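You operate a simulated robot arm through the tools that you are given. There is no shell and no other tool. Be economical: measure what you need, move in short steps, check, and stop when the job is done.

Carry out the task below with a simulated two-armed robot. There is one attempt and no reset: what you move stays moved.

TASK
Drain all four lines on the grey desk to 0 bar.
Fine: shut the HIGH levers E and Y first, join blue by lever L, open the VENT lever R and shut it again; leave the other levers; no red lamp.

Only the result counts: the job must be done as asked and must still hold three seconds after the hand-in. Knocking over, shifting, dropping, spilling or breaking anything else fails it.

THE ROBOT
Two 7-joint arms with fingered hands on one trunk, on a base that drives. Base frame: it is fixed to the floor where the robot stands at the start and does not move with it; the origin is under the middle of the robot, x ahead of it, y to its left, z up. Readings come in mm, rad, newtons and seconds.
The left shoulder is at the start at [21, 208, 1395], the right one opposite. Places, roughly: grey desk [500, -200, 600]; orange lever C [400, -400, 1000]; orange lever E [600, 0, 1000]; orange lever F [500, 0, 1000]; orange lever J [400, -300, 1000]; orange lever L [300, -100, 1000]; orange lever R [400, 100, 1000]; orange lever T [500, -200, 1000]; orange lever Y [200, -400, 1000]. Payload 5 kg a hand.
The tool frame of a hand sits at the grasp point between the pads (the TCP): z along the fingers, y along the line on which they close. The tips reach 48 mm beyond it. Largest opening 160 mm; the body of the gripper starts 56 mm behind the TCP. The gripper is a hand of 4 fingers: y runs from the thumb to the fingers, the wrist lies at [-26, -142, -252] in the tool frame.
Orientation is that of the tool frame in the base frame, as a unit quaternion [w, x, y, z]. With the fingers straight down and the wrist toward the robot, the tool's x, y and z point along [0, 1, 0], [1, 0, 0] and [0, 0, -1] of the base frame.

THE INTERFACE
- The arms move only by the tool servo_tool. It takes "left_motion", "right_motion" or both (then of equal length, played together; a hand with none holds still); each is a list of rows, each a list of 2 entries, a list of its own where there are three numbers: the shift along the tool's x, y, z in mm, then the turn, a rotation vector about the tool's x, y, z in rad. In form: [[[dx, dy, dz], [wx, wy, wz]], ...]. A call has 1 to 12 rows; each row is the pose to reach, as a shift and turn from the pose commanded when the call began, along the tool's axes at that moment. Rows are played at 5 a second. More than 50 mm and 0.15 rad between two rows, and nothing of the call is played. A pose out of reach is approached as far as the arm can. The call stops where the force on the tool passes 40 N (or 10 N more than at its start, if that is more) or the arm is blocked; 0.2 s more then pass. In this call time passes only in rows, and 0.2 s behind the last. It gives the time, the measured TCP pose, the force on the tool (base axes), the opening and the grip force at its end, in the units of the frame above (readings bear some noise), with the torque about the TCP (base axes, N m) and any sound that the robot's microphone picked up.
- Cameras (640 x 400 px; columns grow to the right, rows downward): "scene" is now at [94.3, -15.3, 1577.7]; the picture's right is [-0.20, -0.98, 0.00], its down [-0.64, 0.13, -0.76] and it looks along [0.74, -0.15, -0.65] (base axes); focal length 214 px, centre (320, 200). "left" rides on the left gripper at [-87, -132, -189] in its tool frame; the picture's right is [-0.83, -0.26, 0.49], its down [0.51, -0.71, 0.49] and it looks along [0.22, 0.66, 0.72] (tool axes); focal length 238 px, centre (320, 200). "right" rides on the right gripper at [87, -132, -189] in its tool frame; the picture's right is [-0.83, 0.26, -0.49], its down [-0.51, -0.71, 0.49] and it looks along [-0.22, 0.66, 0.72] (tool axes); focal length 238 px, centre (320, 200). There is no depth. A picture from a camera that has moved, and an enlarged one, comes with that camera's place and axes in the base frame and with its lens.
- snapshot(camera): a new picture of that camera. No time passes.
- slide_trunk(by): slides the trunk up (or, below 0, down) by that many mm; the arms and the scene camera ride with it, the base frame stays. It gives what a move gives, with no picture.
- drive_base(legs): drives the robot by 1 to 6 legs, each [ahead, left, turn to the left] in mm, mm and rad, along the robot's own axes; the way and the turn of a leg run together, so that a leg with both is an arc; at most 1500 mm and 3.142 rad a leg. The arms and the cameras ride along, it lands a little off, and it stops where it bumps. It gives what a move gives.
- set_fingers(index, middle, ring, thumb_bend, thumb_turn, hand): sets how far each is bent, from 0 (flat) to 1 (curled in); at 0.3 the hand is open as for a grip, at 0.7 the pads meet at the TCP. One left out holds its place. A second passes; each finger stops where it meets its share of the squeeze, and holds until it gets a number again. It is the only way to open and close the hand. It gives what a move gives, with no picture; readings hold the bend of each and the force on the fingers (four entries, about 0 where the hand has none), thumb and palm. thumb_turn goes from beside the hand (0) to across from the fingers (1), as for a grip.
- pan_tilt(pan, tilt): turns the head with the scene camera to pan (to the left, within 1.501 rad either way) and tilt (down, from -0.506 to 1.204), counted from straight ahead of the robot. It gives what a move gives.
- inspect(camera, box): a new picture of the part [left, top, right, bottom] of that camera's present view, enlarged. No time passes.
- hand_in(): hands the job in; it is judged then, once.

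Go step by step. Nothing tells you exact positions but the pictures and the camera data: compare them with the known pose of the tool, close in by small moves and look again before you grip or let go. The budget is 120 turns and 100 pictures, counting those below and the enlarged ones. Unless the task says otherwise, let go and move clear before handing in, and close with one line.

The tools are called after "Request:" by a JSON object that holds its "op" and its "data". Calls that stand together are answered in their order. servo_tool: Moves the arms, as the interface text tells. Its arguments: {"type":"object","properties":{"left_motion":{"type":"array","items":{"type":"array"}},"right_motion":{"type":"array","items":{"type":"array"}}},"required":[]} The other tools are called the same way: slide_trunk (by) slides the trunk up or down; set_fingers (index, middle, ring, thumb_bend, thumb_turn, hand) moves the fingers one by one; drive_base (legs) drives the base; pan_tilt (pan, tilt) turns the head that bears the scene camera; snapshot (camera) takes a picture; inspect (camera, box) takes an enlarged picture of a part of a camera's view; hand_in () hands the job in.

At the start:

```text
time: 0.0
left_position: [780.5, 36.6, 1306.4]
left_ee_rot: [0.0, 0.707, 0.707, 0.0]
left_ft_force: [-0.4, 0.4, -0.9]
left_torque: [-0.01, 0.01, 0.0]
left_grip_width: 159.8
left_grasp_force: 0.1
left_shape: jaw
left_bend: [0.3, 0.3, 0.3, 0.3, 0.98]
left_finger forces: [0.0, 0.1, 0.1, 0.0, 0.0, 0.0]
right_position: [567.9, -464.0, 1257.5]
right_ee_rot: [0.0, 0.707, 0.707, -0.001]
right_ft_force: [-0.1, 0.7, -0.7]
right_torque: [0.0, 0.0, 0.02]
right_grip_width: 159.4
right_grasp_force: 0.1
right_shape: jaw
right_bend: [0.3, 0.3, 0.3, 0.3, 0.98]
right_finger forces: [0.0, 0.1, 0.0, 0.0, 0.0, 0.0]
trunk travel left (down, up): [-397.0, 293.0]
robot x, y, heading: [2.2, -0.3, 0.0]
head pan, tilt: [-0.202, 0.71]
```

scene: 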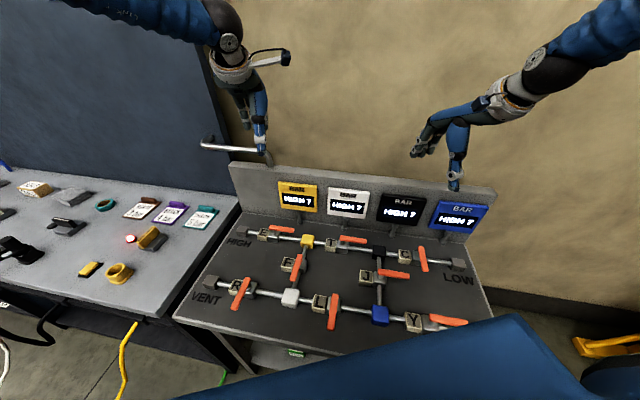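
right: 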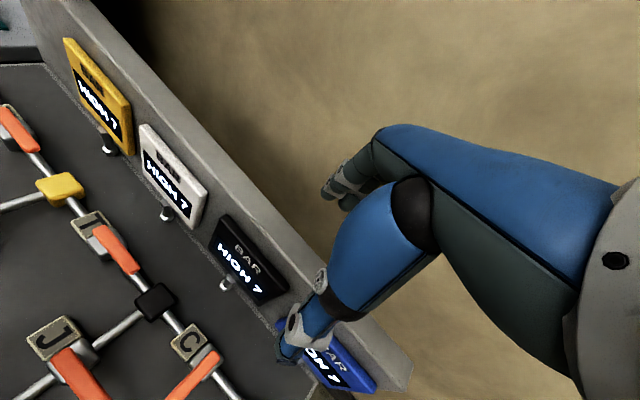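
left: 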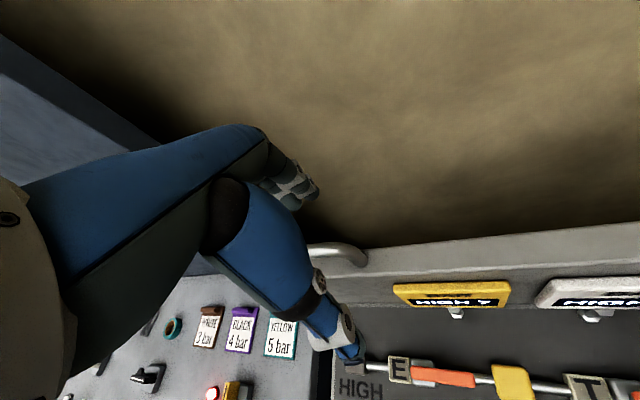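

I see the desk with eight orange levers on a pipe network and four gauges reading HIGH. I'll look closer before moving anything.

Request:
{"op": "inspect", "data": {"camera": "scene", "box": [170, 160, 510, 372]}}

Request:
{"op": "inspect", "data": {"camera": "scene", "box": [0, 150, 240, 300]}}

```text
1.88 times, centred on (340, 266) of scene
camera zoom: at [94.3, -15.3, 1577.7], right [-0.2, -0.98, 0.0], down [-0.64, 0.13, -0.76], along [0.74, -0.15, -0.65], focal length 404 px, centre (282, 76)
```

zoom: 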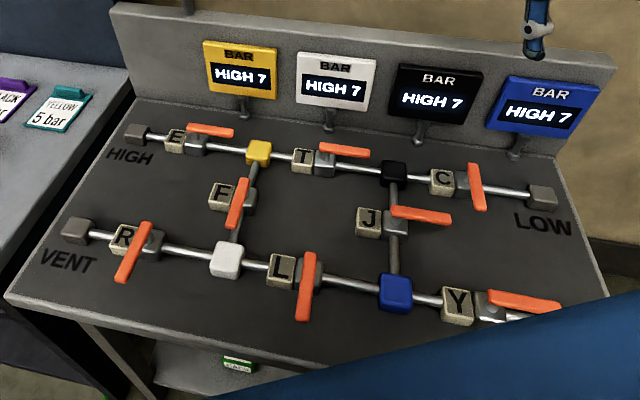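

```text
2.67 times, centred on (120, 225) of scene
camera zoom: at [94.3, -15.3, 1577.7], right [-0.2, -0.98, 0.0], down [-0.64, 0.13, -0.76], along [0.74, -0.15, -0.65], focal length 572 px, centre (853, 133)
```

zoom: 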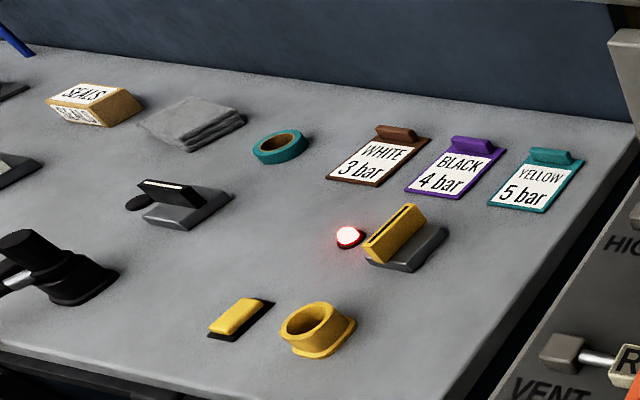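

The levers look like this: in line with its pipe means open (E, T, F, Y), across means shut (C, J, R, L). The desk is turned about -0.37 rad, and the front row is too close for the hands, so I'll back off and square up to it.

Request:
{"op": "drive_base", "data": {"legs": [[-190, 72, 0], [0, 0, -0.37]]}}

Request:
{"op": "pan_tilt", "data": {"pan": 0, "tilt": 0.8}}

Request:
{"op": "snapshot", "data": {"camera": "scene"}}

```text
time: 2.7
left_position: [549.6, -176.3, 1306.8]
left_ee_rot: [0.0, 0.825, 0.565, 0.0]
left_ft_force: [-0.7, 0.4, 1.0]
left_torque: [0.03, -0.06, 0.05]
left_grip_width: 159.5
left_grasp_force: 0.1
left_shape: jaw
left_bend: [0.3, 0.3, 0.3, 0.3, 0.98]
left_finger forces: [0.0, 0.0, 0.0, 0.0, 0.1, 0.0]
right_position: [171.7, -567.4, 1256.7]
right_ee_rot: [0.0, 0.825, 0.565, -0.001]
right_ft_force: [-0.7, -0.3, -0.1]
right_torque: [0.0, -0.07, 0.0]
right_grip_width: 159.9
right_grasp_force: 0.1
right_shape: jaw
right_bend: [0.3, 0.3, 0.3, 0.3, 0.98]
right_finger forces: [0.0, 0.0, 0.0, 0.0, 0.0, 0.1]
trunk travel left (down, up): [-397.0, 293.0]
robot x, y, heading: [-187.4, 73.7, -0.371]
head pan, tilt: [-0.202, 0.71]
```

```text
time: 3.5
left_position: [548.3, -176.4, 1305.8]
left_ee_rot: [0.0, 0.825, 0.565, 0.0]
left_ft_force: [0.0, 0.3, -0.3]
left_torque: [0.0, 0.0, -0.02]
left_grip_width: 159.4
left_grasp_force: 0.0
left_shape: jaw
left_bend: [0.3, 0.3, 0.3, 0.3, 0.98]
left_finger forces: [0.1, 0.1, 0.0, 0.0, 0.0, 0.0]
right_position: [171.9, -567.5, 1256.9]
right_ee_rot: [0.0, 0.825, 0.565, 0.0]
right_ft_force: [0.2, -0.3, 0.5]
right_torque: [-0.02, 0.0, 0.01]
right_grip_width: 159.9
right_grasp_force: 0.0
right_shape: jaw
right_bend: [0.3, 0.3, 0.3, 0.3, 0.98]
right_finger forces: [0.0, 0.1, 0.0, 0.0, 0.1, 0.0]
trunk travel left (down, up): [-397.0, 293.0]
robot x, y, heading: [-192.3, 70.8, -0.374]
head pan, tilt: [0.0, 0.799]
```

```text
94 pictures are left
camera scene: at [-103.6, 40.6, 1570.3], right [-0.36, -0.93, 0.0], down [-0.67, 0.26, -0.7], along [0.65, -0.25, -0.72], focal length 214 px, centre (320, 200)
```

scene: 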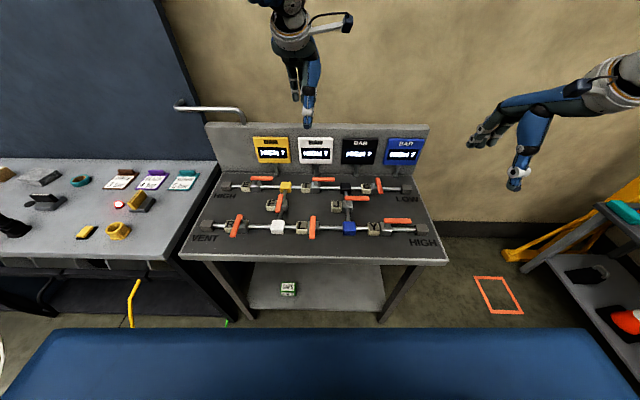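

Request:
{"op": "inspect", "data": {"camera": "scene", "box": [180, 120, 460, 270]}}

Request:
{"op": "snapshot", "data": {"camera": "left"}}

Request:
{"op": "snapshot", "data": {"camera": "right"}}

```text
2.29 times, centred on (320, 195) of scene
camera zoom: at [-103.6, 40.6, 1570.3], right [-0.36, -0.93, 0.0], down [-0.67, 0.26, -0.7], along [0.65, -0.25, -0.72], focal length 490 px, centre (320, 211)
```

zoom: 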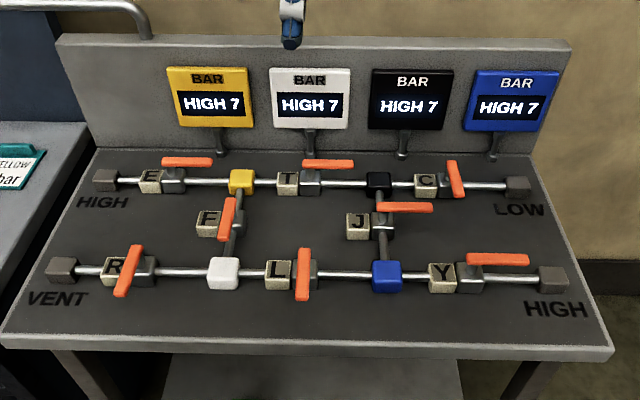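

```text
92 pictures are left
camera left: at [395.8, -208.4, 1495.1], right [-0.54, -0.68, -0.49], down [-0.48, 0.73, -0.49], along [0.69, -0.03, -0.72], focal length 238 px, centre (320, 200)
```

left: 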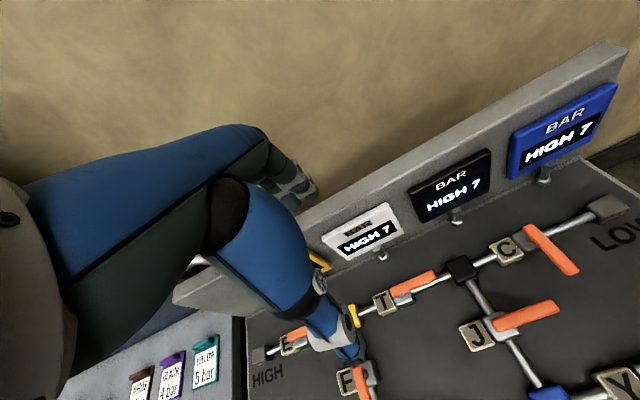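

```text
91 pictures are left
camera right: at [80.6, -437.2, 1444.9], right [-0.06, -0.87, 0.49], down [-0.84, -0.22, -0.49], along [0.53, -0.44, -0.72], focal length 238 px, centre (320, 200)
```

right: 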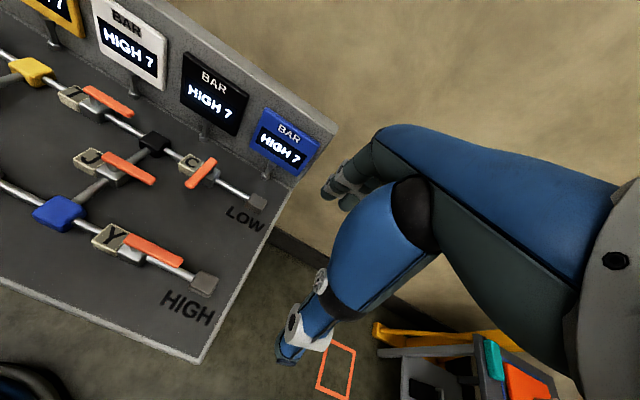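

The robot is squared up to the desk. Handles sit near z≈972 and the desk top near 890, with each handle running about 90 mm out from its pivot. I'll shape both hands into a slim pointer and look.

Request:
{"op": "set_fingers", "data": {"hand": "right", "index": 0.7, "middle": 0.7, "ring": 0.7, "thumb_bend": 0.7, "thumb_turn": 1}}

Request:
{"op": "set_fingers", "data": {"hand": "left", "index": 0.6, "middle": 1, "ring": 1, "thumb_bend": 1, "thumb_turn": 0}}

Request:
{"op": "snapshot", "data": {"camera": "left"}}

Request:
{"op": "snapshot", "data": {"camera": "right"}}

Request:
{"op": "inspect", "data": {"camera": "scene", "box": [240, 0, 560, 200]}}

```text
time: 4.5
left_position: [550.0, -175.7, 1306.6]
left_ee_rot: [0.0, 0.826, 0.564, 0.0]
left_ft_force: [0.6, 0.6, -0.4]
left_torque: [0.02, -0.02, -0.03]
left_grip_width: 159.7
left_grasp_force: 0.1
left_shape: jaw
left_bend: [0.3, 0.3, 0.3, 0.3, 0.98]
left_finger forces: [0.0, 0.1, 0.1, 0.0, 0.1, 0.1]
right_position: [172.2, -565.8, 1258.0]
right_ee_rot: [0.0, 0.825, 0.565, 0.0]
right_ft_force: [-0.5, 0.3, -0.4]
right_torque: [0.02, -0.02, -0.02]
right_grip_width: 13.3
right_grasp_force: 0.0
right_shape: fingers
right_bend: [0.7, 0.7, 0.7, 0.7, 1.0]
right_finger forces: [0.0, 0.0, 0.1, 0.1, 0.0, 0.0]
trunk travel left (down, up): [-397.0, 293.0]
robot x, y, heading: [-187.7, 71.7, -0.367]
head pan, tilt: [0.0, 0.799]
```

```text
time: 5.5
left_position: [549.3, -176.7, 1306.2]
left_ee_rot: [0.001, 0.825, 0.565, 0.0]
left_ft_force: [-0.4, -0.6, -0.4]
left_torque: [0.01, -0.01, 0.04]
left_grip_width: 101.6
left_grasp_force: 0.2
left_shape: fingers
left_bend: [0.6, 1.0, 1.0, 1.0, 0.0]
left_finger forces: [0.0, 0.0, 0.1, 0.1, 0.1, 0.0]
right_position: [172.1, -566.3, 1257.6]
right_ee_rot: [0.0, 0.825, 0.565, 0.0]
right_ft_force: [0.0, -0.9, -0.1]
right_torque: [-0.01, -0.02, -0.02]
right_grip_width: 13.6
right_grasp_force: 0.0
right_shape: fingers
right_bend: [0.7, 0.7, 0.7, 0.7, 1.0]
right_finger forces: [0.0, 0.0, 0.0, 0.0, 0.0, 0.1]
trunk travel left (down, up): [-397.0, 293.0]
robot x, y, heading: [-189.7, 70.0, -0.365]
head pan, tilt: [0.0, 0.799]
```

```text
90 pictures are left
camera left: at [395.8, -208.3, 1495.2], right [-0.54, -0.68, -0.49], down [-0.48, 0.73, -0.49], along [0.69, -0.03, -0.72], focal length 238 px, centre (320, 200)
```

left: 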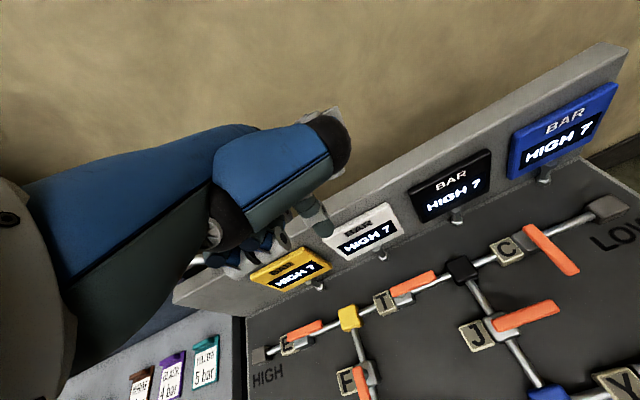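

```text
89 pictures are left
camera right: at [80.6, -437.1, 1444.9], right [-0.06, -0.87, 0.49], down [-0.84, -0.22, -0.49], along [0.53, -0.44, -0.72], focal length 238 px, centre (320, 200)
```

right: 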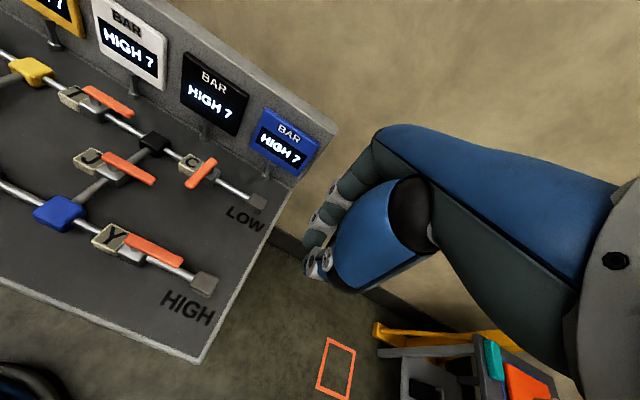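

```text
2.00 times, centred on (400, 100) of scene
camera zoom: at [-103.7, 40.8, 1570.3], right [-0.36, -0.93, 0.0], down [-0.67, 0.26, -0.7], along [0.65, -0.25, -0.72], focal length 429 px, centre (160, 400)
```

zoom: 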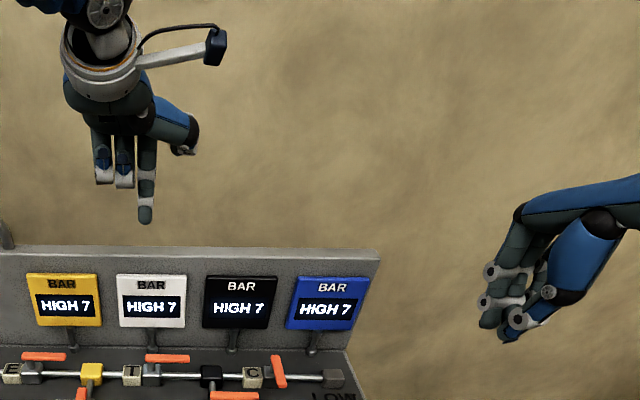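

The left hand's pointer shape works: a single index finger reaching down. I'll shape the right hand the same way, then bring it above the far side of lever Y's handle end.

Request:
{"op": "set_fingers", "data": {"hand": "right", "index": 0.6, "middle": 1, "ring": 1, "thumb_bend": 1, "thumb_turn": 0}}

Request:
{"op": "servo_tool", "data": {"right_motion": [[[40, 0, 0], [0, 0, 0]], [[80, 0, 0], [0, 0, 0]], [[120, 0, 0], [0, 0, 0]], [[154, 0, 20], [0, 0, 0]], [[154, 0, 60], [0, 0, 0]], [[154, 0, 100], [0, 0, 0]], [[154, 0, 140], [0, 0, 0]], [[154, 0, 180], [0, 0, 0]]]}}

Request:
{"op": "inspect", "data": {"camera": "scene", "box": [300, 120, 500, 245]}}

Request:
{"op": "snapshot", "data": {"camera": "right"}}

```text
time: 6.5
left_position: [550.4, -176.6, 1307.3]
left_ee_rot: [0.0, 0.825, 0.565, 0.0]
left_ft_force: [-1.6, -0.1, 0.3]
left_torque: [-0.02, 0.02, -0.01]
left_grip_width: 102.1
left_grasp_force: 0.0
left_shape: fingers
left_bend: [0.6, 1.0, 1.0, 1.0, 0.0]
left_finger forces: [0.0, 0.0, 0.1, 0.1, 0.1, 0.0]
right_position: [171.8, -566.4, 1257.0]
right_ee_rot: [0.0, 0.825, 0.565, 0.0]
right_ft_force: [0.3, 0.2, -0.3]
right_torque: [0.01, -0.01, 0.0]
right_grip_width: 101.7
right_grasp_force: 0.0
right_shape: fingers
right_bend: [0.6, 1.0, 1.0, 1.0, 0.0]
right_finger forces: [0.0, 0.0, 0.0, 0.1, 0.0, 0.1]
trunk travel left (down, up): [-397.0, 293.0]
robot x, y, heading: [-185.5, 74.8, -0.371]
head pan, tilt: [0.0, 0.799]
```

```text
time: 8.3
left_position: [550.9, -178.2, 1305.2]
left_ee_rot: [-0.002, 0.825, 0.565, 0.0]
left_ft_force: [1.3, -1.2, -0.9]
left_torque: [0.07, 0.06, 0.04]
left_grip_width: 101.6
left_grasp_force: 0.2
left_shape: fingers
left_bend: [0.6, 1.0, 1.0, 1.0, 0.0]
left_finger forces: [0.1, 0.0, 0.0, 0.1, 0.0, 0.0]
right_position: [228.2, -424.9, 1076.2]
right_ee_rot: [0.0, 0.826, 0.564, 0.0]
right_ft_force: [0.6, -0.2, 0.1]
right_torque: [0.11, 0.08, 0.0]
right_grip_width: 102.1
right_grasp_force: 0.0
right_shape: fingers
right_bend: [0.6, 1.0, 1.0, 1.0, 0.0]
right_finger forces: [0.0, 0.0, 0.0, 0.1, 0.0, 0.0]
trunk travel left (down, up): [-397.0, 293.0]
robot x, y, heading: [-189.2, 74.8, -0.373]
head pan, tilt: [0.0, 0.799]
```

```text
3.20 times, centred on (400, 182) of scene
camera zoom: at [-102.4, 39.1, 1570.1], right [-0.36, -0.93, 0.0], down [-0.67, 0.26, -0.7], along [0.65, -0.25, -0.72], focal length 686 px, centre (64, 256)
```

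zoom: 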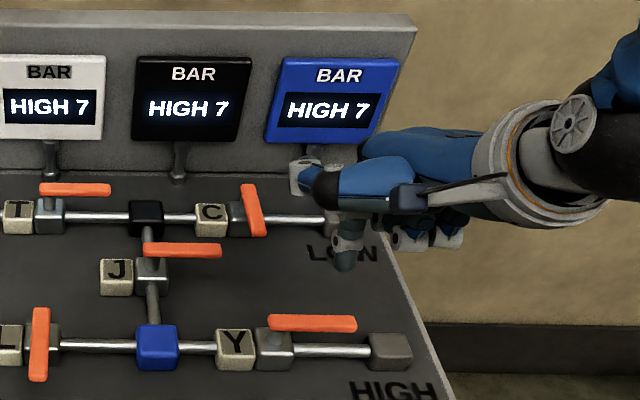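

```text
86 pictures are left
camera right: at [136.3, -295.7, 1264.0], right [-0.06, -0.87, 0.49], down [-0.84, -0.21, -0.49], along [0.53, -0.44, -0.72], focal length 238 px, centre (320, 200)
```

right: 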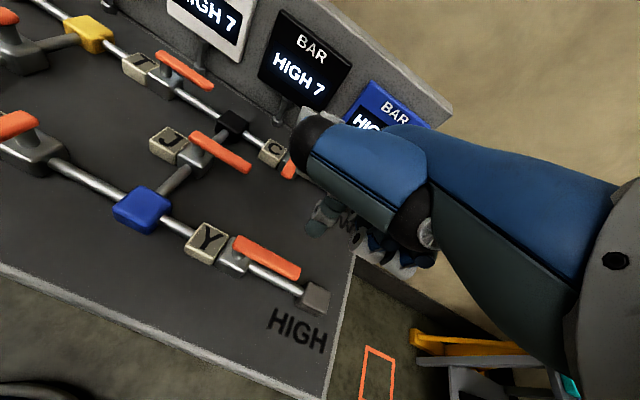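

The handle of Y ends near f≈364, l≈-321, z≈978 in the desk's axes, and the fingertip hangs just beyond it. I'll lower it behind the handle and check.

Request:
{"op": "servo_tool", "data": {"right_motion": [[[0, 8, 0], [0, 0, 0]], [[0, 8, 30], [0, 0, 0]], [[0, 8, 60], [0, 0, 0]], [[0, 8, 78], [0, 0, 0]]]}}

Request:
{"op": "inspect", "data": {"camera": "scene", "box": [340, 170, 460, 245]}}

Request:
{"op": "snapshot", "data": {"camera": "right"}}

```text
time: 9.3
left_position: [550.4, -177.4, 1306.2]
left_ee_rot: [-0.001, 0.825, 0.565, -0.001]
left_ft_force: [-0.4, -0.2, -1.2]
left_torque: [0.03, 0.03, 0.03]
left_grip_width: 101.7
left_grasp_force: 0.1
left_shape: fingers
left_bend: [0.6, 1.0, 1.0, 1.0, 0.0]
left_finger forces: [0.0, 0.1, 0.2, 0.0, 0.1, 0.0]
right_position: [237.3, -426.7, 998.0]
right_ee_rot: [0.0, 0.825, 0.565, 0.0]
right_ft_force: [1.3, -0.5, -0.4]
right_torque: [0.04, 0.03, 0.0]
right_grip_width: 101.9
right_grasp_force: 0.1
right_shape: fingers
right_bend: [0.6, 1.0, 1.0, 1.0, 0.0]
right_finger forces: [0.0, 0.0, 0.0, 0.1, 0.1, 0.1]
trunk travel left (down, up): [-397.0, 293.0]
robot x, y, heading: [-188.8, 70.6, -0.369]
head pan, tilt: [0.0, 0.799]
```

```text
5.33 times, centred on (400, 208) of scene
camera zoom: at [-103.0, 40.3, 1570.2], right [-0.36, -0.93, 0.0], down [-0.67, 0.26, -0.7], along [0.65, -0.25, -0.72], focal length 1144 px, centre (-107, 160)
```

zoom: 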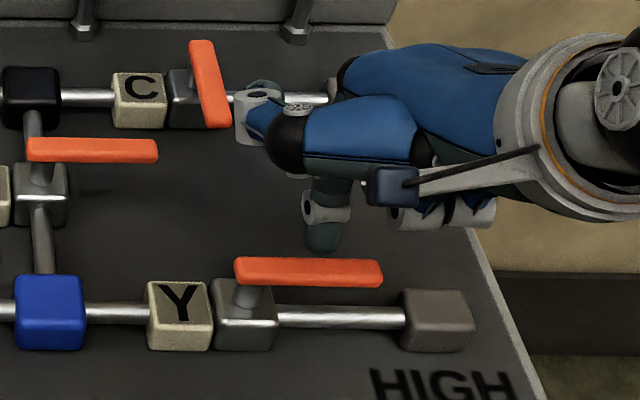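

```text
84 pictures are left
camera right: at [145.0, -296.6, 1185.7], right [-0.06, -0.87, 0.49], down [-0.84, -0.22, -0.49], along [0.53, -0.44, -0.72], focal length 238 px, centre (320, 200)
```

right: 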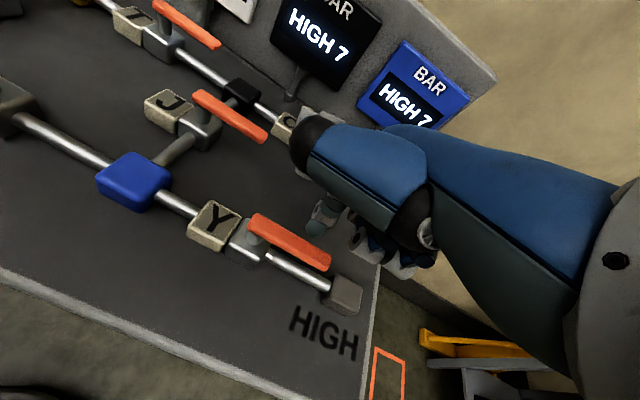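

The fingertip is behind Y's handle (f≈402, z≈952) and touches nothing. Now I'll sweep it along an arc toward the robot to shut Y.

Request:
{"op": "servo_tool", "data": {"right_motion": [[[-2, -12, 0], [0, 0, 0]], [[-2, -24, 0], [0, 0, 0]], [[-3, -40, 0], [0, 0, 0]], [[-2, -55, 0], [0, 0, 0]], [[5, -70, 0], [0, 0, 0]], [[15, -84, 0], [0, 0, 0]], [[28, -93, 0], [0, 0, 0]], [[40, -99, 0], [0, 0, 0]], [[48, -101, 0], [0, 0, 0]]]}}

Request:
{"op": "inspect", "data": {"camera": "scene", "box": [340, 170, 460, 245]}}

Request:
{"op": "snapshot", "data": {"camera": "right"}}

```text
time: 11.3
left_position: [547.7, -180.3, 1305.7]
left_ee_rot: [-0.001, 0.826, 0.564, 0.0]
left_ft_force: [-0.9, 0.3, -0.6]
left_torque: [0.02, -0.04, 0.0]
left_grip_width: 101.7
left_grasp_force: 0.0
left_shape: fingers
left_bend: [0.6, 1.0, 1.0, 1.0, 0.0]
left_finger forces: [0.0, 0.0, 0.0, 0.1, 0.1, 0.0]
right_position: [158.0, -348.0, 998.7]
right_ee_rot: [0.001, 0.827, 0.562, -0.001]
right_ft_force: [-5.8, -25.5, 7.0]
right_torque: [-0.53, -0.23, -1.13]
right_grip_width: 102.5
right_grasp_force: 13.6
right_shape: fingers
right_bend: [0.59, 1.0, 1.0, 1.0, 0.0]
right_finger forces: [26.2, 0.1, 0.0, 0.1, 0.0, 0.0]
trunk travel left (down, up): [-397.0, 293.0]
robot x, y, heading: [-190.2, 71.7, -0.373]
head pan, tilt: [0.0, 0.799]
```

```text
5.33 times, centred on (400, 208) of scene
camera zoom: at [-105.0, 37.6, 1570.4], right [-0.36, -0.93, 0.0], down [-0.67, 0.26, -0.7], along [0.65, -0.25, -0.72], focal length 1144 px, centre (-107, 160)
```

zoom: 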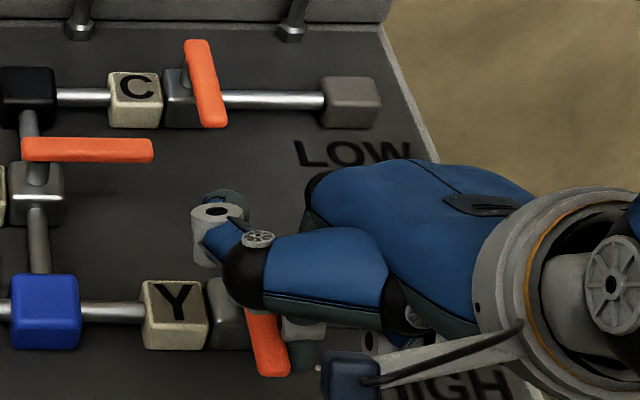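

```text
82 pictures are left
camera right: at [66.7, -219.1, 1187.2], right [-0.07, -0.87, 0.49], down [-0.85, -0.21, -0.49], along [0.53, -0.45, -0.72], focal length 238 px, centre (320, 200)
```

right: 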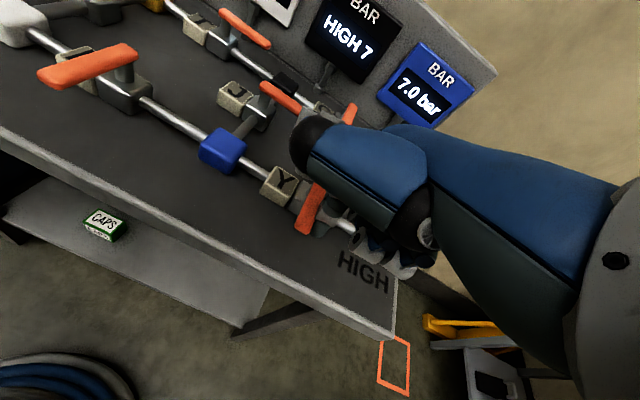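

Y's handle is now across the pipe, the push met a stop at 25 N, and the blue gauge went from HIGH to 7.0 bar. I'll back away, rise and check.

Request:
{"op": "servo_tool", "data": {"right_motion": [[[-20, 0, 0], [0, 0, 0]], [[-40, 0, 0], [0, 0, 0]], [[-50, 0, -40], [0, 0, 0]], [[-50, 0, -80], [0, 0, 0]], [[-50, 0, -120], [0, 0, 0]], [[-80, 0, -140], [0, 0, 0]], [[-120, 0, -140], [0, 0, 0]]]}}

Request:
{"op": "inspect", "data": {"camera": "scene", "box": [180, 120, 460, 270]}}

Request:
{"op": "snapshot", "data": {"camera": "right"}}

```text
time: 12.9
left_position: [550.1, -179.0, 1305.5]
left_ee_rot: [0.0, 0.825, 0.565, 0.002]
left_ft_force: [-0.9, -2.2, 0.0]
left_torque: [0.1, -0.02, 0.03]
left_grip_width: 102.0
left_grasp_force: 0.0
left_shape: fingers
left_bend: [0.6, 1.0, 1.0, 1.0, 0.0]
left_finger forces: [0.1, 0.0, 0.0, 0.0, 0.1, 0.1]
right_position: [113.5, -461.3, 1139.4]
right_ee_rot: [-0.001, 0.825, 0.565, 0.001]
right_ft_force: [-0.5, -0.8, -0.1]
right_torque: [0.14, -0.08, 0.03]
right_grip_width: 101.9
right_grasp_force: 0.1
right_shape: fingers
right_bend: [0.6, 1.0, 1.0, 1.0, 0.0]
right_finger forces: [0.1, 0.0, 0.0, 0.0, 0.0, 0.0]
right hand out of reach, approached as far as the arm can: row 4, 5, 6
trunk travel left (down, up): [-397.0, 293.0]
robot x, y, heading: [-188.5, 74.2, -0.373]
head pan, tilt: [0.0, 0.799]
```

```text
2.29 times, centred on (320, 195) of scene
camera zoom: at [-104.4, 38.6, 1570.2], right [-0.36, -0.93, 0.0], down [-0.67, 0.26, -0.7], along [0.65, -0.25, -0.72], focal length 490 px, centre (320, 211)
```

zoom: 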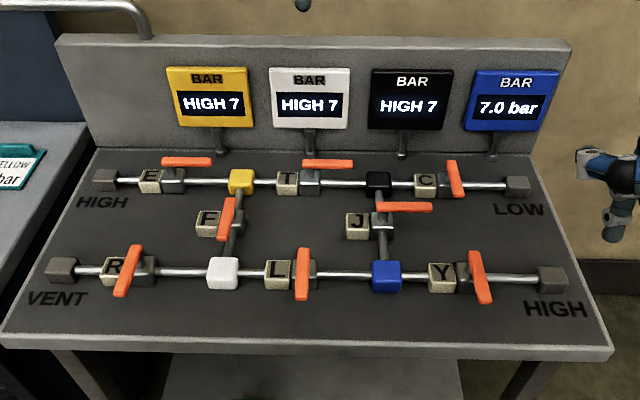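

```text
80 pictures are left
camera right: at [22.7, -331.8, 1326.3], right [-0.06, -0.87, 0.48], down [-0.84, -0.21, -0.49], along [0.53, -0.44, -0.72], focal length 238 px, centre (320, 200)
```

right: 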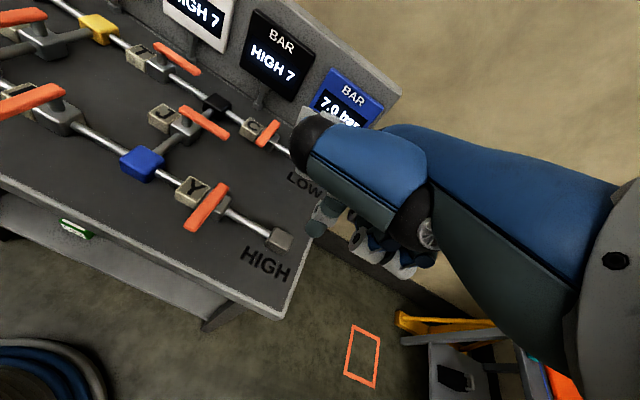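

Y is fully shut. Next is E with the left hand: I'll move the pointer above the far side of E's handle end.

Request:
{"op": "servo_tool", "data": {"left_motion": [[[40, 7, 0], [0, 0, 0]], [[80, 14, 0], [0, 0, 0]], [[120, 21, 0], [0, 0, 0]], [[160, 28, 0], [0, 0, 0]], [[200, 28, 0], [0, 0, 0]], [[200, 28, 45], [0, 0, 0]], [[200, 28, 90], [0, 0, 0]], [[200, 28, 135], [0, 0, 0]], [[200, 28, 180], [0, 0, 0]], [[200, 28, 225], [0, 0, 0]]]}}

Request:
{"op": "inspect", "data": {"camera": "scene", "box": [200, 120, 360, 220]}}

Request:
{"op": "snapshot", "data": {"camera": "left"}}

```text
time: 15.1
left_position: [650.1, -0.7, 1081.0]
left_ee_rot: [-0.001, 0.825, 0.565, 0.0]
left_ft_force: [1.4, -0.6, 1.3]
left_torque: [0.04, 0.21, -0.05]
left_grip_width: 101.9
left_grasp_force: 0.0
left_shape: fingers
left_bend: [0.6, 1.0, 1.0, 1.0, 0.0]
left_finger forces: [0.1, 0.0, 0.0, 0.0, 0.0, 0.0]
right_position: [115.0, -460.1, 1139.8]
right_ee_rot: [-0.001, 0.825, 0.565, 0.0]
right_ft_force: [1.0, -0.1, 0.1]
right_torque: [0.03, 0.07, 0.01]
right_grip_width: 101.7
right_grasp_force: 0.0
right_shape: fingers
right_bend: [0.6, 1.0, 1.0, 1.0, 0.0]
right_finger forces: [0.0, 0.1, 0.0, 0.0, 0.0, 0.0]
trunk travel left (down, up): [-397.0, 293.0]
robot x, y, heading: [-189.3, 68.9, -0.37]
head pan, tilt: [0.0, 0.799]
```

```text
4.00 times, centred on (280, 170) of scene
camera zoom: at [-102.4, 40.6, 1570.2], right [-0.36, -0.93, 0.0], down [-0.67, 0.26, -0.7], along [0.65, -0.25, -0.72], focal length 858 px, centre (480, 320)
```

zoom: 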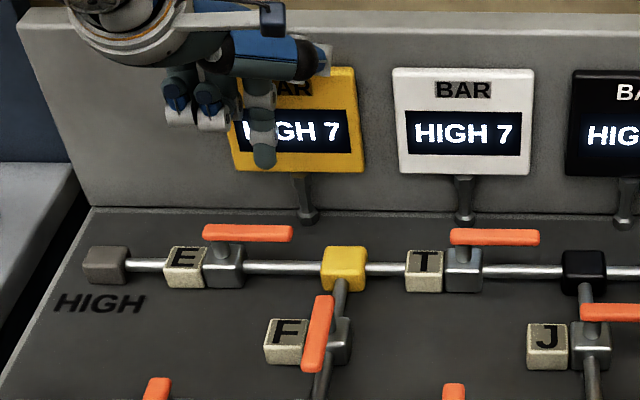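

```text
78 pictures are left
camera left: at [496.0, -31.9, 1269.7], right [-0.54, -0.68, -0.49], down [-0.48, 0.73, -0.49], along [0.69, -0.03, -0.72], focal length 238 px, centre (320, 200)
```

left: 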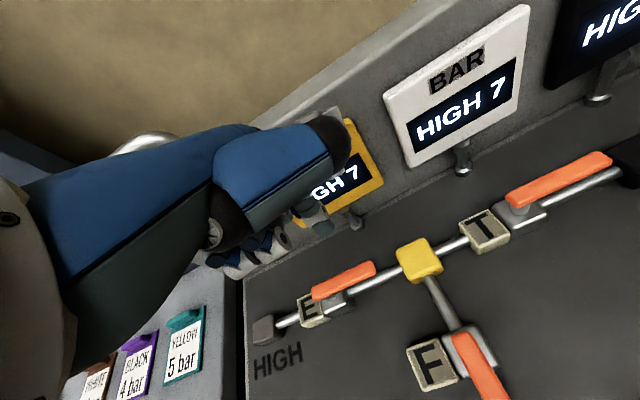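

The fingertip is at f≈636, l≈229, behind E's handle. Lowering it now.

Request:
{"op": "servo_tool", "data": {"left_motion": [[[-6, 0, 0], [0, 0, 0]], [[-6, 0, 30], [0, 0, 0]], [[-6, 0, 60], [0, 0, 0]], [[-6, 0, 82], [0, 0, 0]]]}}

Request:
{"op": "inspect", "data": {"camera": "scene", "box": [200, 120, 360, 220]}}

Request:
{"op": "snapshot", "data": {"camera": "left"}}

```text
time: 16.1
left_position: [644.1, -4.9, 997.9]
left_ee_rot: [-0.002, 0.825, 0.566, -0.001]
left_ft_force: [1.7, -0.4, 0.9]
left_torque: [0.03, 0.06, 0.0]
left_grip_width: 101.7
left_grasp_force: 0.0
left_shape: fingers
left_bend: [0.6, 1.0, 1.0, 1.0, 0.0]
left_finger forces: [0.1, 0.0, 0.0, 0.1, 0.0, 0.0]
right_position: [115.2, -458.0, 1139.4]
right_ee_rot: [-0.001, 0.825, 0.565, -0.001]
right_ft_force: [0.5, -0.1, 0.2]
right_torque: [0.04, 0.05, 0.02]
right_grip_width: 101.6
right_grasp_force: 0.1
right_shape: fingers
right_bend: [0.6, 1.0, 1.0, 1.0, 0.0]
right_finger forces: [0.0, 0.1, 0.1, 0.1, 0.1, 0.0]
trunk travel left (down, up): [-397.0, 293.0]
robot x, y, heading: [-189.1, 74.6, -0.374]
head pan, tilt: [0.0, 0.799]
```

```text
4.00 times, centred on (280, 170) of scene
camera zoom: at [-102.9, 40.6, 1570.2], right [-0.36, -0.93, 0.0], down [-0.67, 0.26, -0.7], along [0.65, -0.25, -0.72], focal length 858 px, centre (480, 320)
```

zoom: 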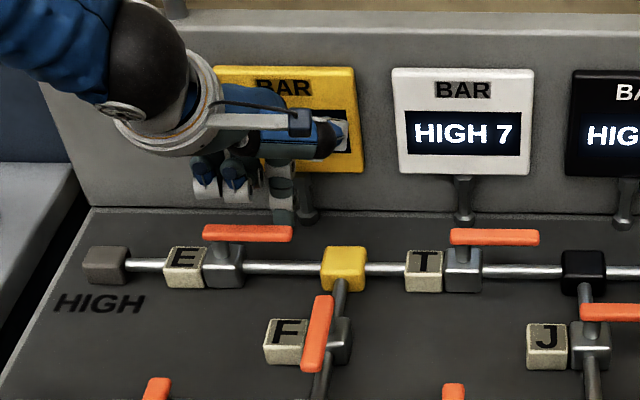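

```text
76 pictures are left
camera left: at [490.6, -37.4, 1187.1], right [-0.54, -0.68, -0.49], down [-0.48, 0.73, -0.49], along [0.69, -0.03, -0.72], focal length 238 px, centre (320, 200)
```

left: 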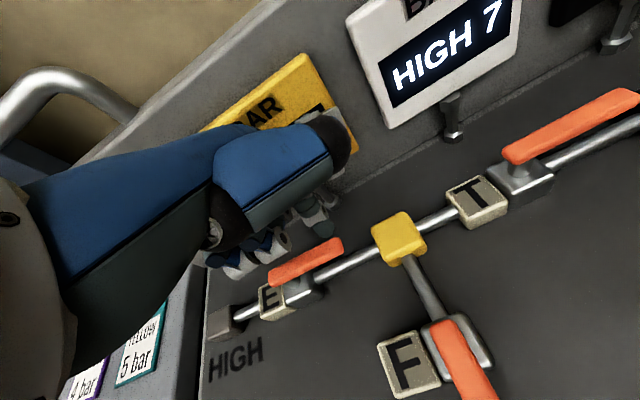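

In position behind E's handle. Sweeping it toward the robot to shut E.

Request:
{"op": "servo_tool", "data": {"left_motion": [[[0, -10, 0], [0, 0, 0]], [[0, -20, 0], [0, 0, 0]], [[-1, -36, 0], [0, 0, 0]], [[1, -51, 0], [0, 0, 0]], [[8, -66, 0], [0, 0, 0]], [[18, -80, 0], [0, 0, 0]], [[31, -89, 0], [0, 0, 0]], [[43, -95, 0], [0, 0, 0]], [[51, -97, 0], [0, 0, 0]]]}}

Request:
{"op": "inspect", "data": {"camera": "scene", "box": [200, 120, 360, 220]}}

```text
time: 18.1
left_position: [571.8, 76.2, 1000.0]
left_ee_rot: [0.0, 0.826, 0.564, -0.001]
left_ft_force: [-4.0, -10.1, -0.7]
left_torque: [-0.3, 0.16, -0.38]
left_grip_width: 100.8
left_grasp_force: 5.7
left_shape: fingers
left_bend: [0.59, 1.0, 1.0, 1.0, 0.0]
left_finger forces: [10.8, 0.1, 0.1, 0.0, 0.1, 0.0]
right_position: [113.9, -460.7, 1137.4]
right_ee_rot: [0.0, 0.826, 0.564, 0.0]
right_ft_force: [-0.3, -0.4, 0.2]
right_torque: [0.04, 0.0, 0.0]
right_grip_width: 101.9
right_grasp_force: 0.1
right_shape: fingers
right_bend: [0.6, 1.0, 1.0, 1.0, 0.0]
right_finger forces: [0.1, 0.1, 0.0, 0.0, 0.1, 0.0]
trunk travel left (down, up): [-397.0, 293.0]
robot x, y, heading: [-192.6, 72.3, -0.37]
head pan, tilt: [0.0, 0.799]
```

```text
4.00 times, centred on (280, 170) of scene
camera zoom: at [-104.1, 39.2, 1570.3], right [-0.36, -0.93, 0.0], down [-0.67, 0.26, -0.7], along [0.65, -0.25, -0.72], focal length 858 px, centre (480, 320)
```

zoom: 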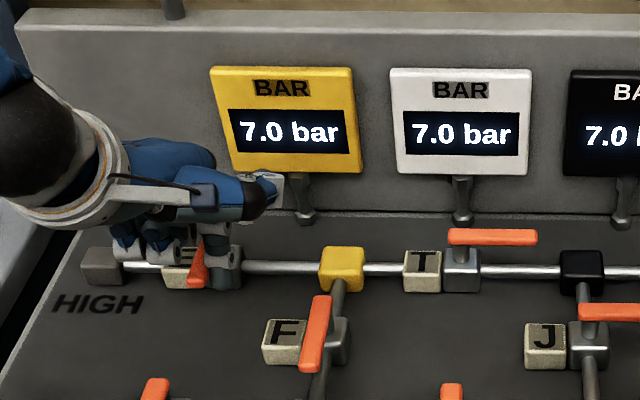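

All the gauges now read 7.0 bar, so E is shut. I'll press slightly further to be sure it is on its stop, then back off and lift.

Request:
{"op": "servo_tool", "data": {"left_motion": [[[5, 0, 0], [0, 0, 0]], [[-15, 0, 0], [0, 0, 0]], [[-35, 0, 0], [0, 0, 0]], [[-40, 0, -40], [0, 0, 0]], [[-40, 0, -80], [0, 0, 0]], [[-40, 0, -120], [0, 0, 0]]]}}

Request:
{"op": "inspect", "data": {"camera": "scene", "box": [180, 120, 460, 270]}}

```text
time: 19.5
left_position: [559.3, 38.9, 1119.1]
left_ee_rot: [0.0, 0.825, 0.565, 0.0]
left_ft_force: [-1.4, 0.4, -1.5]
left_torque: [0.0, -0.17, 0.04]
left_grip_width: 101.7
left_grasp_force: 0.1
left_shape: fingers
left_bend: [0.6, 1.0, 1.0, 1.0, 0.0]
left_finger forces: [0.0, 0.1, 0.0, 0.0, 0.1, 0.1]
right_position: [113.7, -459.8, 1138.8]
right_ee_rot: [0.0, 0.825, 0.565, -0.001]
right_ft_force: [-1.8, 0.1, -0.2]
right_torque: [0.02, -0.12, 0.0]
right_grip_width: 101.9
right_grasp_force: 0.1
right_shape: fingers
right_bend: [0.6, 1.0, 1.0, 1.0, 0.0]
right_finger forces: [0.0, 0.0, 0.0, 0.1, 0.0, 0.1]
trunk travel left (down, up): [-397.0, 293.0]
robot x, y, heading: [-190.5, 72.5, -0.362]
head pan, tilt: [0.0, 0.799]
```

```text
2.29 times, centred on (320, 195) of scene
camera zoom: at [-105.8, 40.4, 1570.4], right [-0.36, -0.93, 0.0], down [-0.67, 0.26, -0.7], along [0.65, -0.25, -0.72], focal length 490 px, centre (320, 211)
```

zoom: 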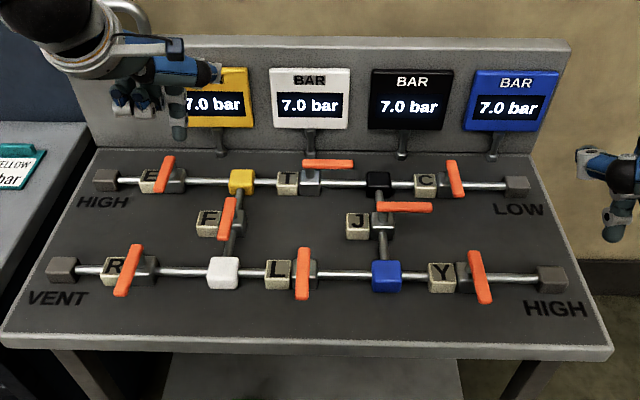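

E and Y are shut and all four lines hold 7.0 bar. L is close for the arm, so I'll drive back 100 mm and then place the left pointer to the left of L's handle.

Request:
{"op": "drive_base", "data": {"legs": [[-100, 0, 0]]}}

Request:
{"op": "inspect", "data": {"camera": "scene", "box": [180, 100, 460, 250]}}

```text
time: 20.6
left_position: [468.7, 74.2, 1119.7]
left_ee_rot: [0.0, 0.826, 0.564, 0.0]
left_ft_force: [-1.1, -0.1, 1.1]
left_torque: [-0.04, -0.02, 0.05]
left_grip_width: 101.6
left_grasp_force: 0.0
left_shape: fingers
left_bend: [0.6, 1.0, 1.0, 1.0, 0.0]
left_finger forces: [0.1, 0.1, 0.1, 0.0, 0.0, 0.0]
right_position: [22.6, -421.9, 1140.2]
right_ee_rot: [0.0, 0.825, 0.565, 0.0]
right_ft_force: [-0.3, 0.5, 0.8]
right_torque: [-0.08, -0.08, -0.01]
right_grip_width: 101.8
right_grasp_force: 0.1
right_shape: fingers
right_bend: [0.6, 1.0, 1.0, 1.0, 0.0]
right_finger forces: [0.0, 0.2, 0.1, 0.0, 0.0, 0.0]
trunk travel left (down, up): [-397.0, 293.0]
robot x, y, heading: [-280.2, 108.5, -0.372]
head pan, tilt: [0.0, 0.799]
```

```text
2.29 times, centred on (320, 175) of scene
camera zoom: at [-196.9, 77.0, 1570.4], right [-0.36, -0.93, 0.0], down [-0.67, 0.26, -0.7], along [0.65, -0.25, -0.72], focal length 490 px, centre (320, 257)
```

zoom: 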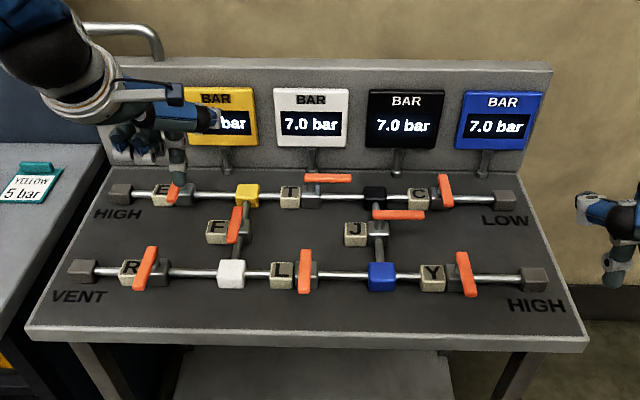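

Request:
{"op": "servo_tool", "data": {"left_motion": [[[-35, -28, 0], [0, 0, 0]], [[-70, -56, 0], [0, 0, 0]], [[-105, -84, 0], [0, 0, 0]], [[-140, -112, 0], [0, 0, 0]], [[-167, -135, 0], [0, 0, 0]], [[-167, -135, 40], [0, 0, 0]], [[-167, -135, 60], [0, 0, 0]]]}}

Request:
{"op": "inspect", "data": {"camera": "scene", "box": [220, 140, 380, 240]}}

Request:
{"op": "snapshot", "data": {"camera": "left"}}

```text
time: 22.2
left_position: [282.0, -30.7, 1060.5]
left_ee_rot: [0.001, 0.825, 0.565, 0.001]
left_ft_force: [0.0, 1.0, 0.7]
left_torque: [0.02, -0.04, -0.02]
left_grip_width: 102.1
left_grasp_force: 0.1
left_shape: fingers
left_bend: [0.6, 1.0, 1.0, 1.0, 0.0]
left_finger forces: [0.0, 0.0, 0.1, 0.0, 0.0, 0.1]
right_position: [21.3, -424.1, 1139.3]
right_ee_rot: [-0.001, 0.825, 0.564, 0.001]
right_ft_force: [-0.3, -0.2, 0.3]
right_torque: [0.02, -0.04, 0.02]
right_grip_width: 101.9
right_grasp_force: 0.1
right_shape: fingers
right_bend: [0.6, 1.0, 1.0, 1.0, 0.0]
right_finger forces: [0.1, 0.0, 0.0, 0.0, 0.0, 0.1]
trunk travel left (down, up): [-397.0, 293.0]
robot x, y, heading: [-284.7, 103.6, -0.365]
head pan, tilt: [0.0, 0.799]
```

```text
4.00 times, centred on (300, 190) of scene
camera zoom: at [-197.0, 76.4, 1570.4], right [-0.36, -0.93, 0.0], down [-0.67, 0.26, -0.7], along [0.65, -0.25, -0.72], focal length 858 px, centre (400, 240)
```

zoom: 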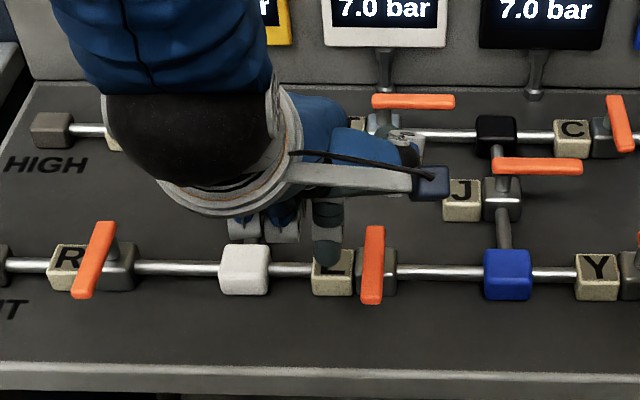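

```text
71 pictures are left
camera left: at [127.2, -62.9, 1248.8], right [-0.54, -0.68, -0.49], down [-0.48, 0.73, -0.49], along [0.69, -0.03, -0.72], focal length 238 px, centre (320, 200)
```

left: 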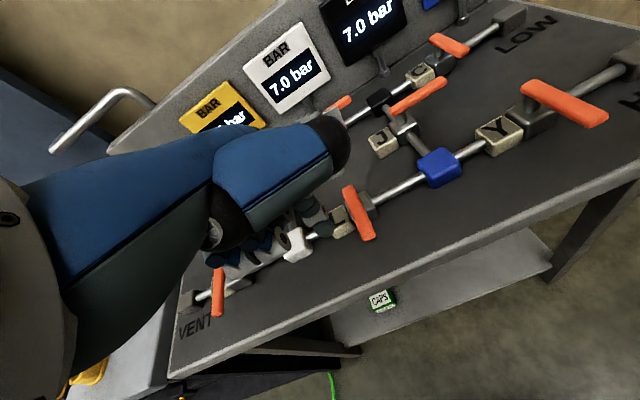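

The tip is left of L's handle. I'll shift it 11 mm forward, lower it and check the force.

Request:
{"op": "servo_tool", "data": {"left_motion": [[[0, 11, 10], [0, 0, 0]], [[0, 11, 35], [0, 0, 0]], [[0, 11, 62], [0, 0, 0]]]}}

Request:
{"op": "inspect", "data": {"camera": "scene", "box": [220, 140, 380, 240]}}

Request:
{"op": "snapshot", "data": {"camera": "left"}}

```text
time: 23.0
left_position: [295.8, -35.8, 997.6]
left_ee_rot: [0.0, 0.825, 0.566, 0.0]
left_ft_force: [0.5, 0.7, -0.2]
left_torque: [0.04, 0.11, 0.02]
left_grip_width: 101.6
left_grasp_force: 0.0
left_shape: fingers
left_bend: [0.6, 1.0, 1.0, 1.0, 0.0]
left_finger forces: [0.0, 0.1, 0.0, 0.0, 0.0, 0.1]
right_position: [23.5, -424.2, 1138.4]
right_ee_rot: [-0.001, 0.825, 0.564, 0.0]
right_ft_force: [0.8, 0.6, 0.1]
right_torque: [0.04, 0.08, 0.01]
right_grip_width: 101.7
right_grasp_force: 0.0
right_shape: fingers
right_bend: [0.6, 1.0, 1.0, 1.0, 0.0]
right_finger forces: [0.1, 0.0, 0.0, 0.0, 0.0, 0.0]
trunk travel left (down, up): [-397.0, 293.0]
robot x, y, heading: [-280.7, 110.3, -0.37]
head pan, tilt: [0.0, 0.799]
```

```text
4.00 times, centred on (300, 190) of scene
camera zoom: at [-194.3, 76.2, 1570.2], right [-0.36, -0.93, 0.0], down [-0.67, 0.26, -0.7], along [0.65, -0.25, -0.72], focal length 858 px, centre (400, 240)
```

zoom: 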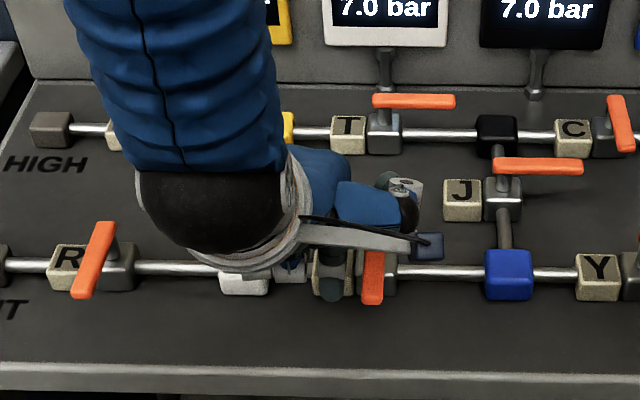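

```text
69 pictures are left
camera left: at [141.0, -67.4, 1186.0], right [-0.54, -0.69, -0.49], down [-0.48, 0.73, -0.49], along [0.69, -0.03, -0.72], focal length 238 px, centre (320, 200)
```

left: 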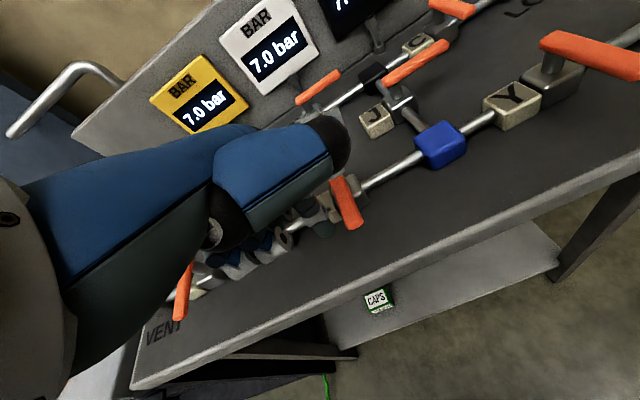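

Clear of everything and beside the handle. Sweeping right to open L.

Request:
{"op": "servo_tool", "data": {"left_motion": [[[-12, 0, 0], [0, 0, 0]], [[-24, 0, 0], [0, 0, 0]], [[-40, -1, 0], [0, 0, 0]], [[-56, 0, 0], [0, 0, 0]], [[-71, 7, 0], [0, 0, 0]], [[-85, 18, 0], [0, 0, 0]], [[-94, 31, 0], [0, 0, 0]], [[-100, 43, 0], [0, 0, 0]], [[-102, 52, 0], [0, 0, 0]]]}}

Request:
{"op": "inspect", "data": {"camera": "scene", "box": [220, 140, 380, 240]}}

Request:
{"op": "snapshot", "data": {"camera": "left"}}

```text
time: 25.0
left_position: [303.2, -150.4, 998.6]
left_ee_rot: [-0.001, 0.825, 0.566, 0.0]
left_ft_force: [-10.6, 6.8, 6.3]
left_torque: [0.02, 0.11, -0.11]
left_grip_width: 110.8
left_grasp_force: 6.9
left_shape: fingers
left_bend: [0.7, 1.0, 1.0, 1.0, 0.0]
left_finger forces: [13.1, 0.0, 0.0, 0.0, 0.1, 0.0]
right_position: [22.4, -422.6, 1139.0]
right_ee_rot: [0.001, 0.825, 0.565, 0.0]
right_ft_force: [-1.0, 0.0, -0.7]
right_torque: [0.0, 0.02, 0.02]
right_grip_width: 101.8
right_grasp_force: 0.1
right_shape: fingers
right_bend: [0.6, 1.0, 1.0, 1.0, 0.0]
right_finger forces: [0.0, 0.0, 0.0, 0.0, 0.0, 0.0]
trunk travel left (down, up): [-397.0, 293.0]
robot x, y, heading: [-285.3, 107.1, -0.369]
head pan, tilt: [0.0, 0.799]
```

```text
4.00 times, centred on (300, 190) of scene
camera zoom: at [-197.0, 77.1, 1570.4], right [-0.36, -0.93, 0.0], down [-0.67, 0.26, -0.7], along [0.65, -0.25, -0.72], focal length 858 px, centre (400, 240)
```

zoom: 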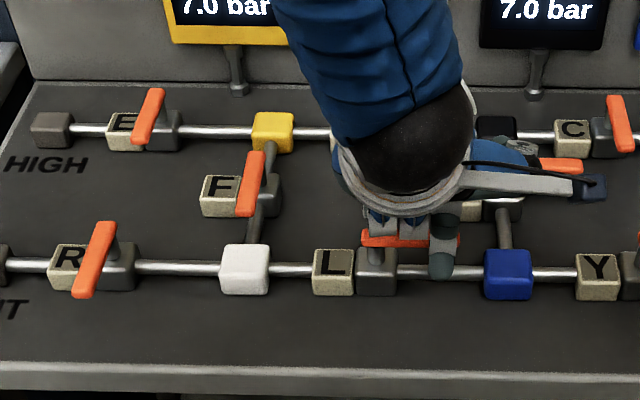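

```text
67 pictures are left
camera left: at [149.4, -182.3, 1186.7], right [-0.54, -0.68, -0.49], down [-0.48, 0.73, -0.49], along [0.69, -0.03, -0.72], focal length 238 px, centre (320, 200)
```

left: 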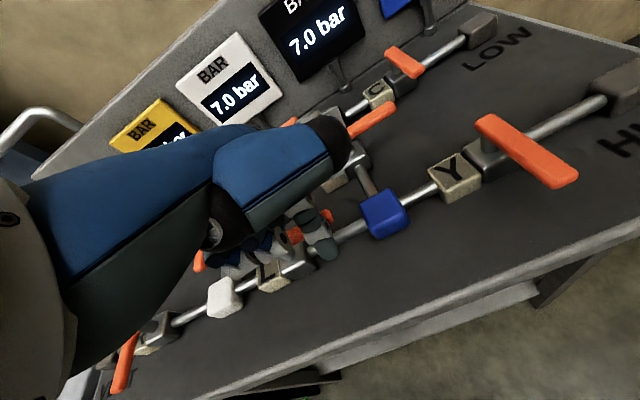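

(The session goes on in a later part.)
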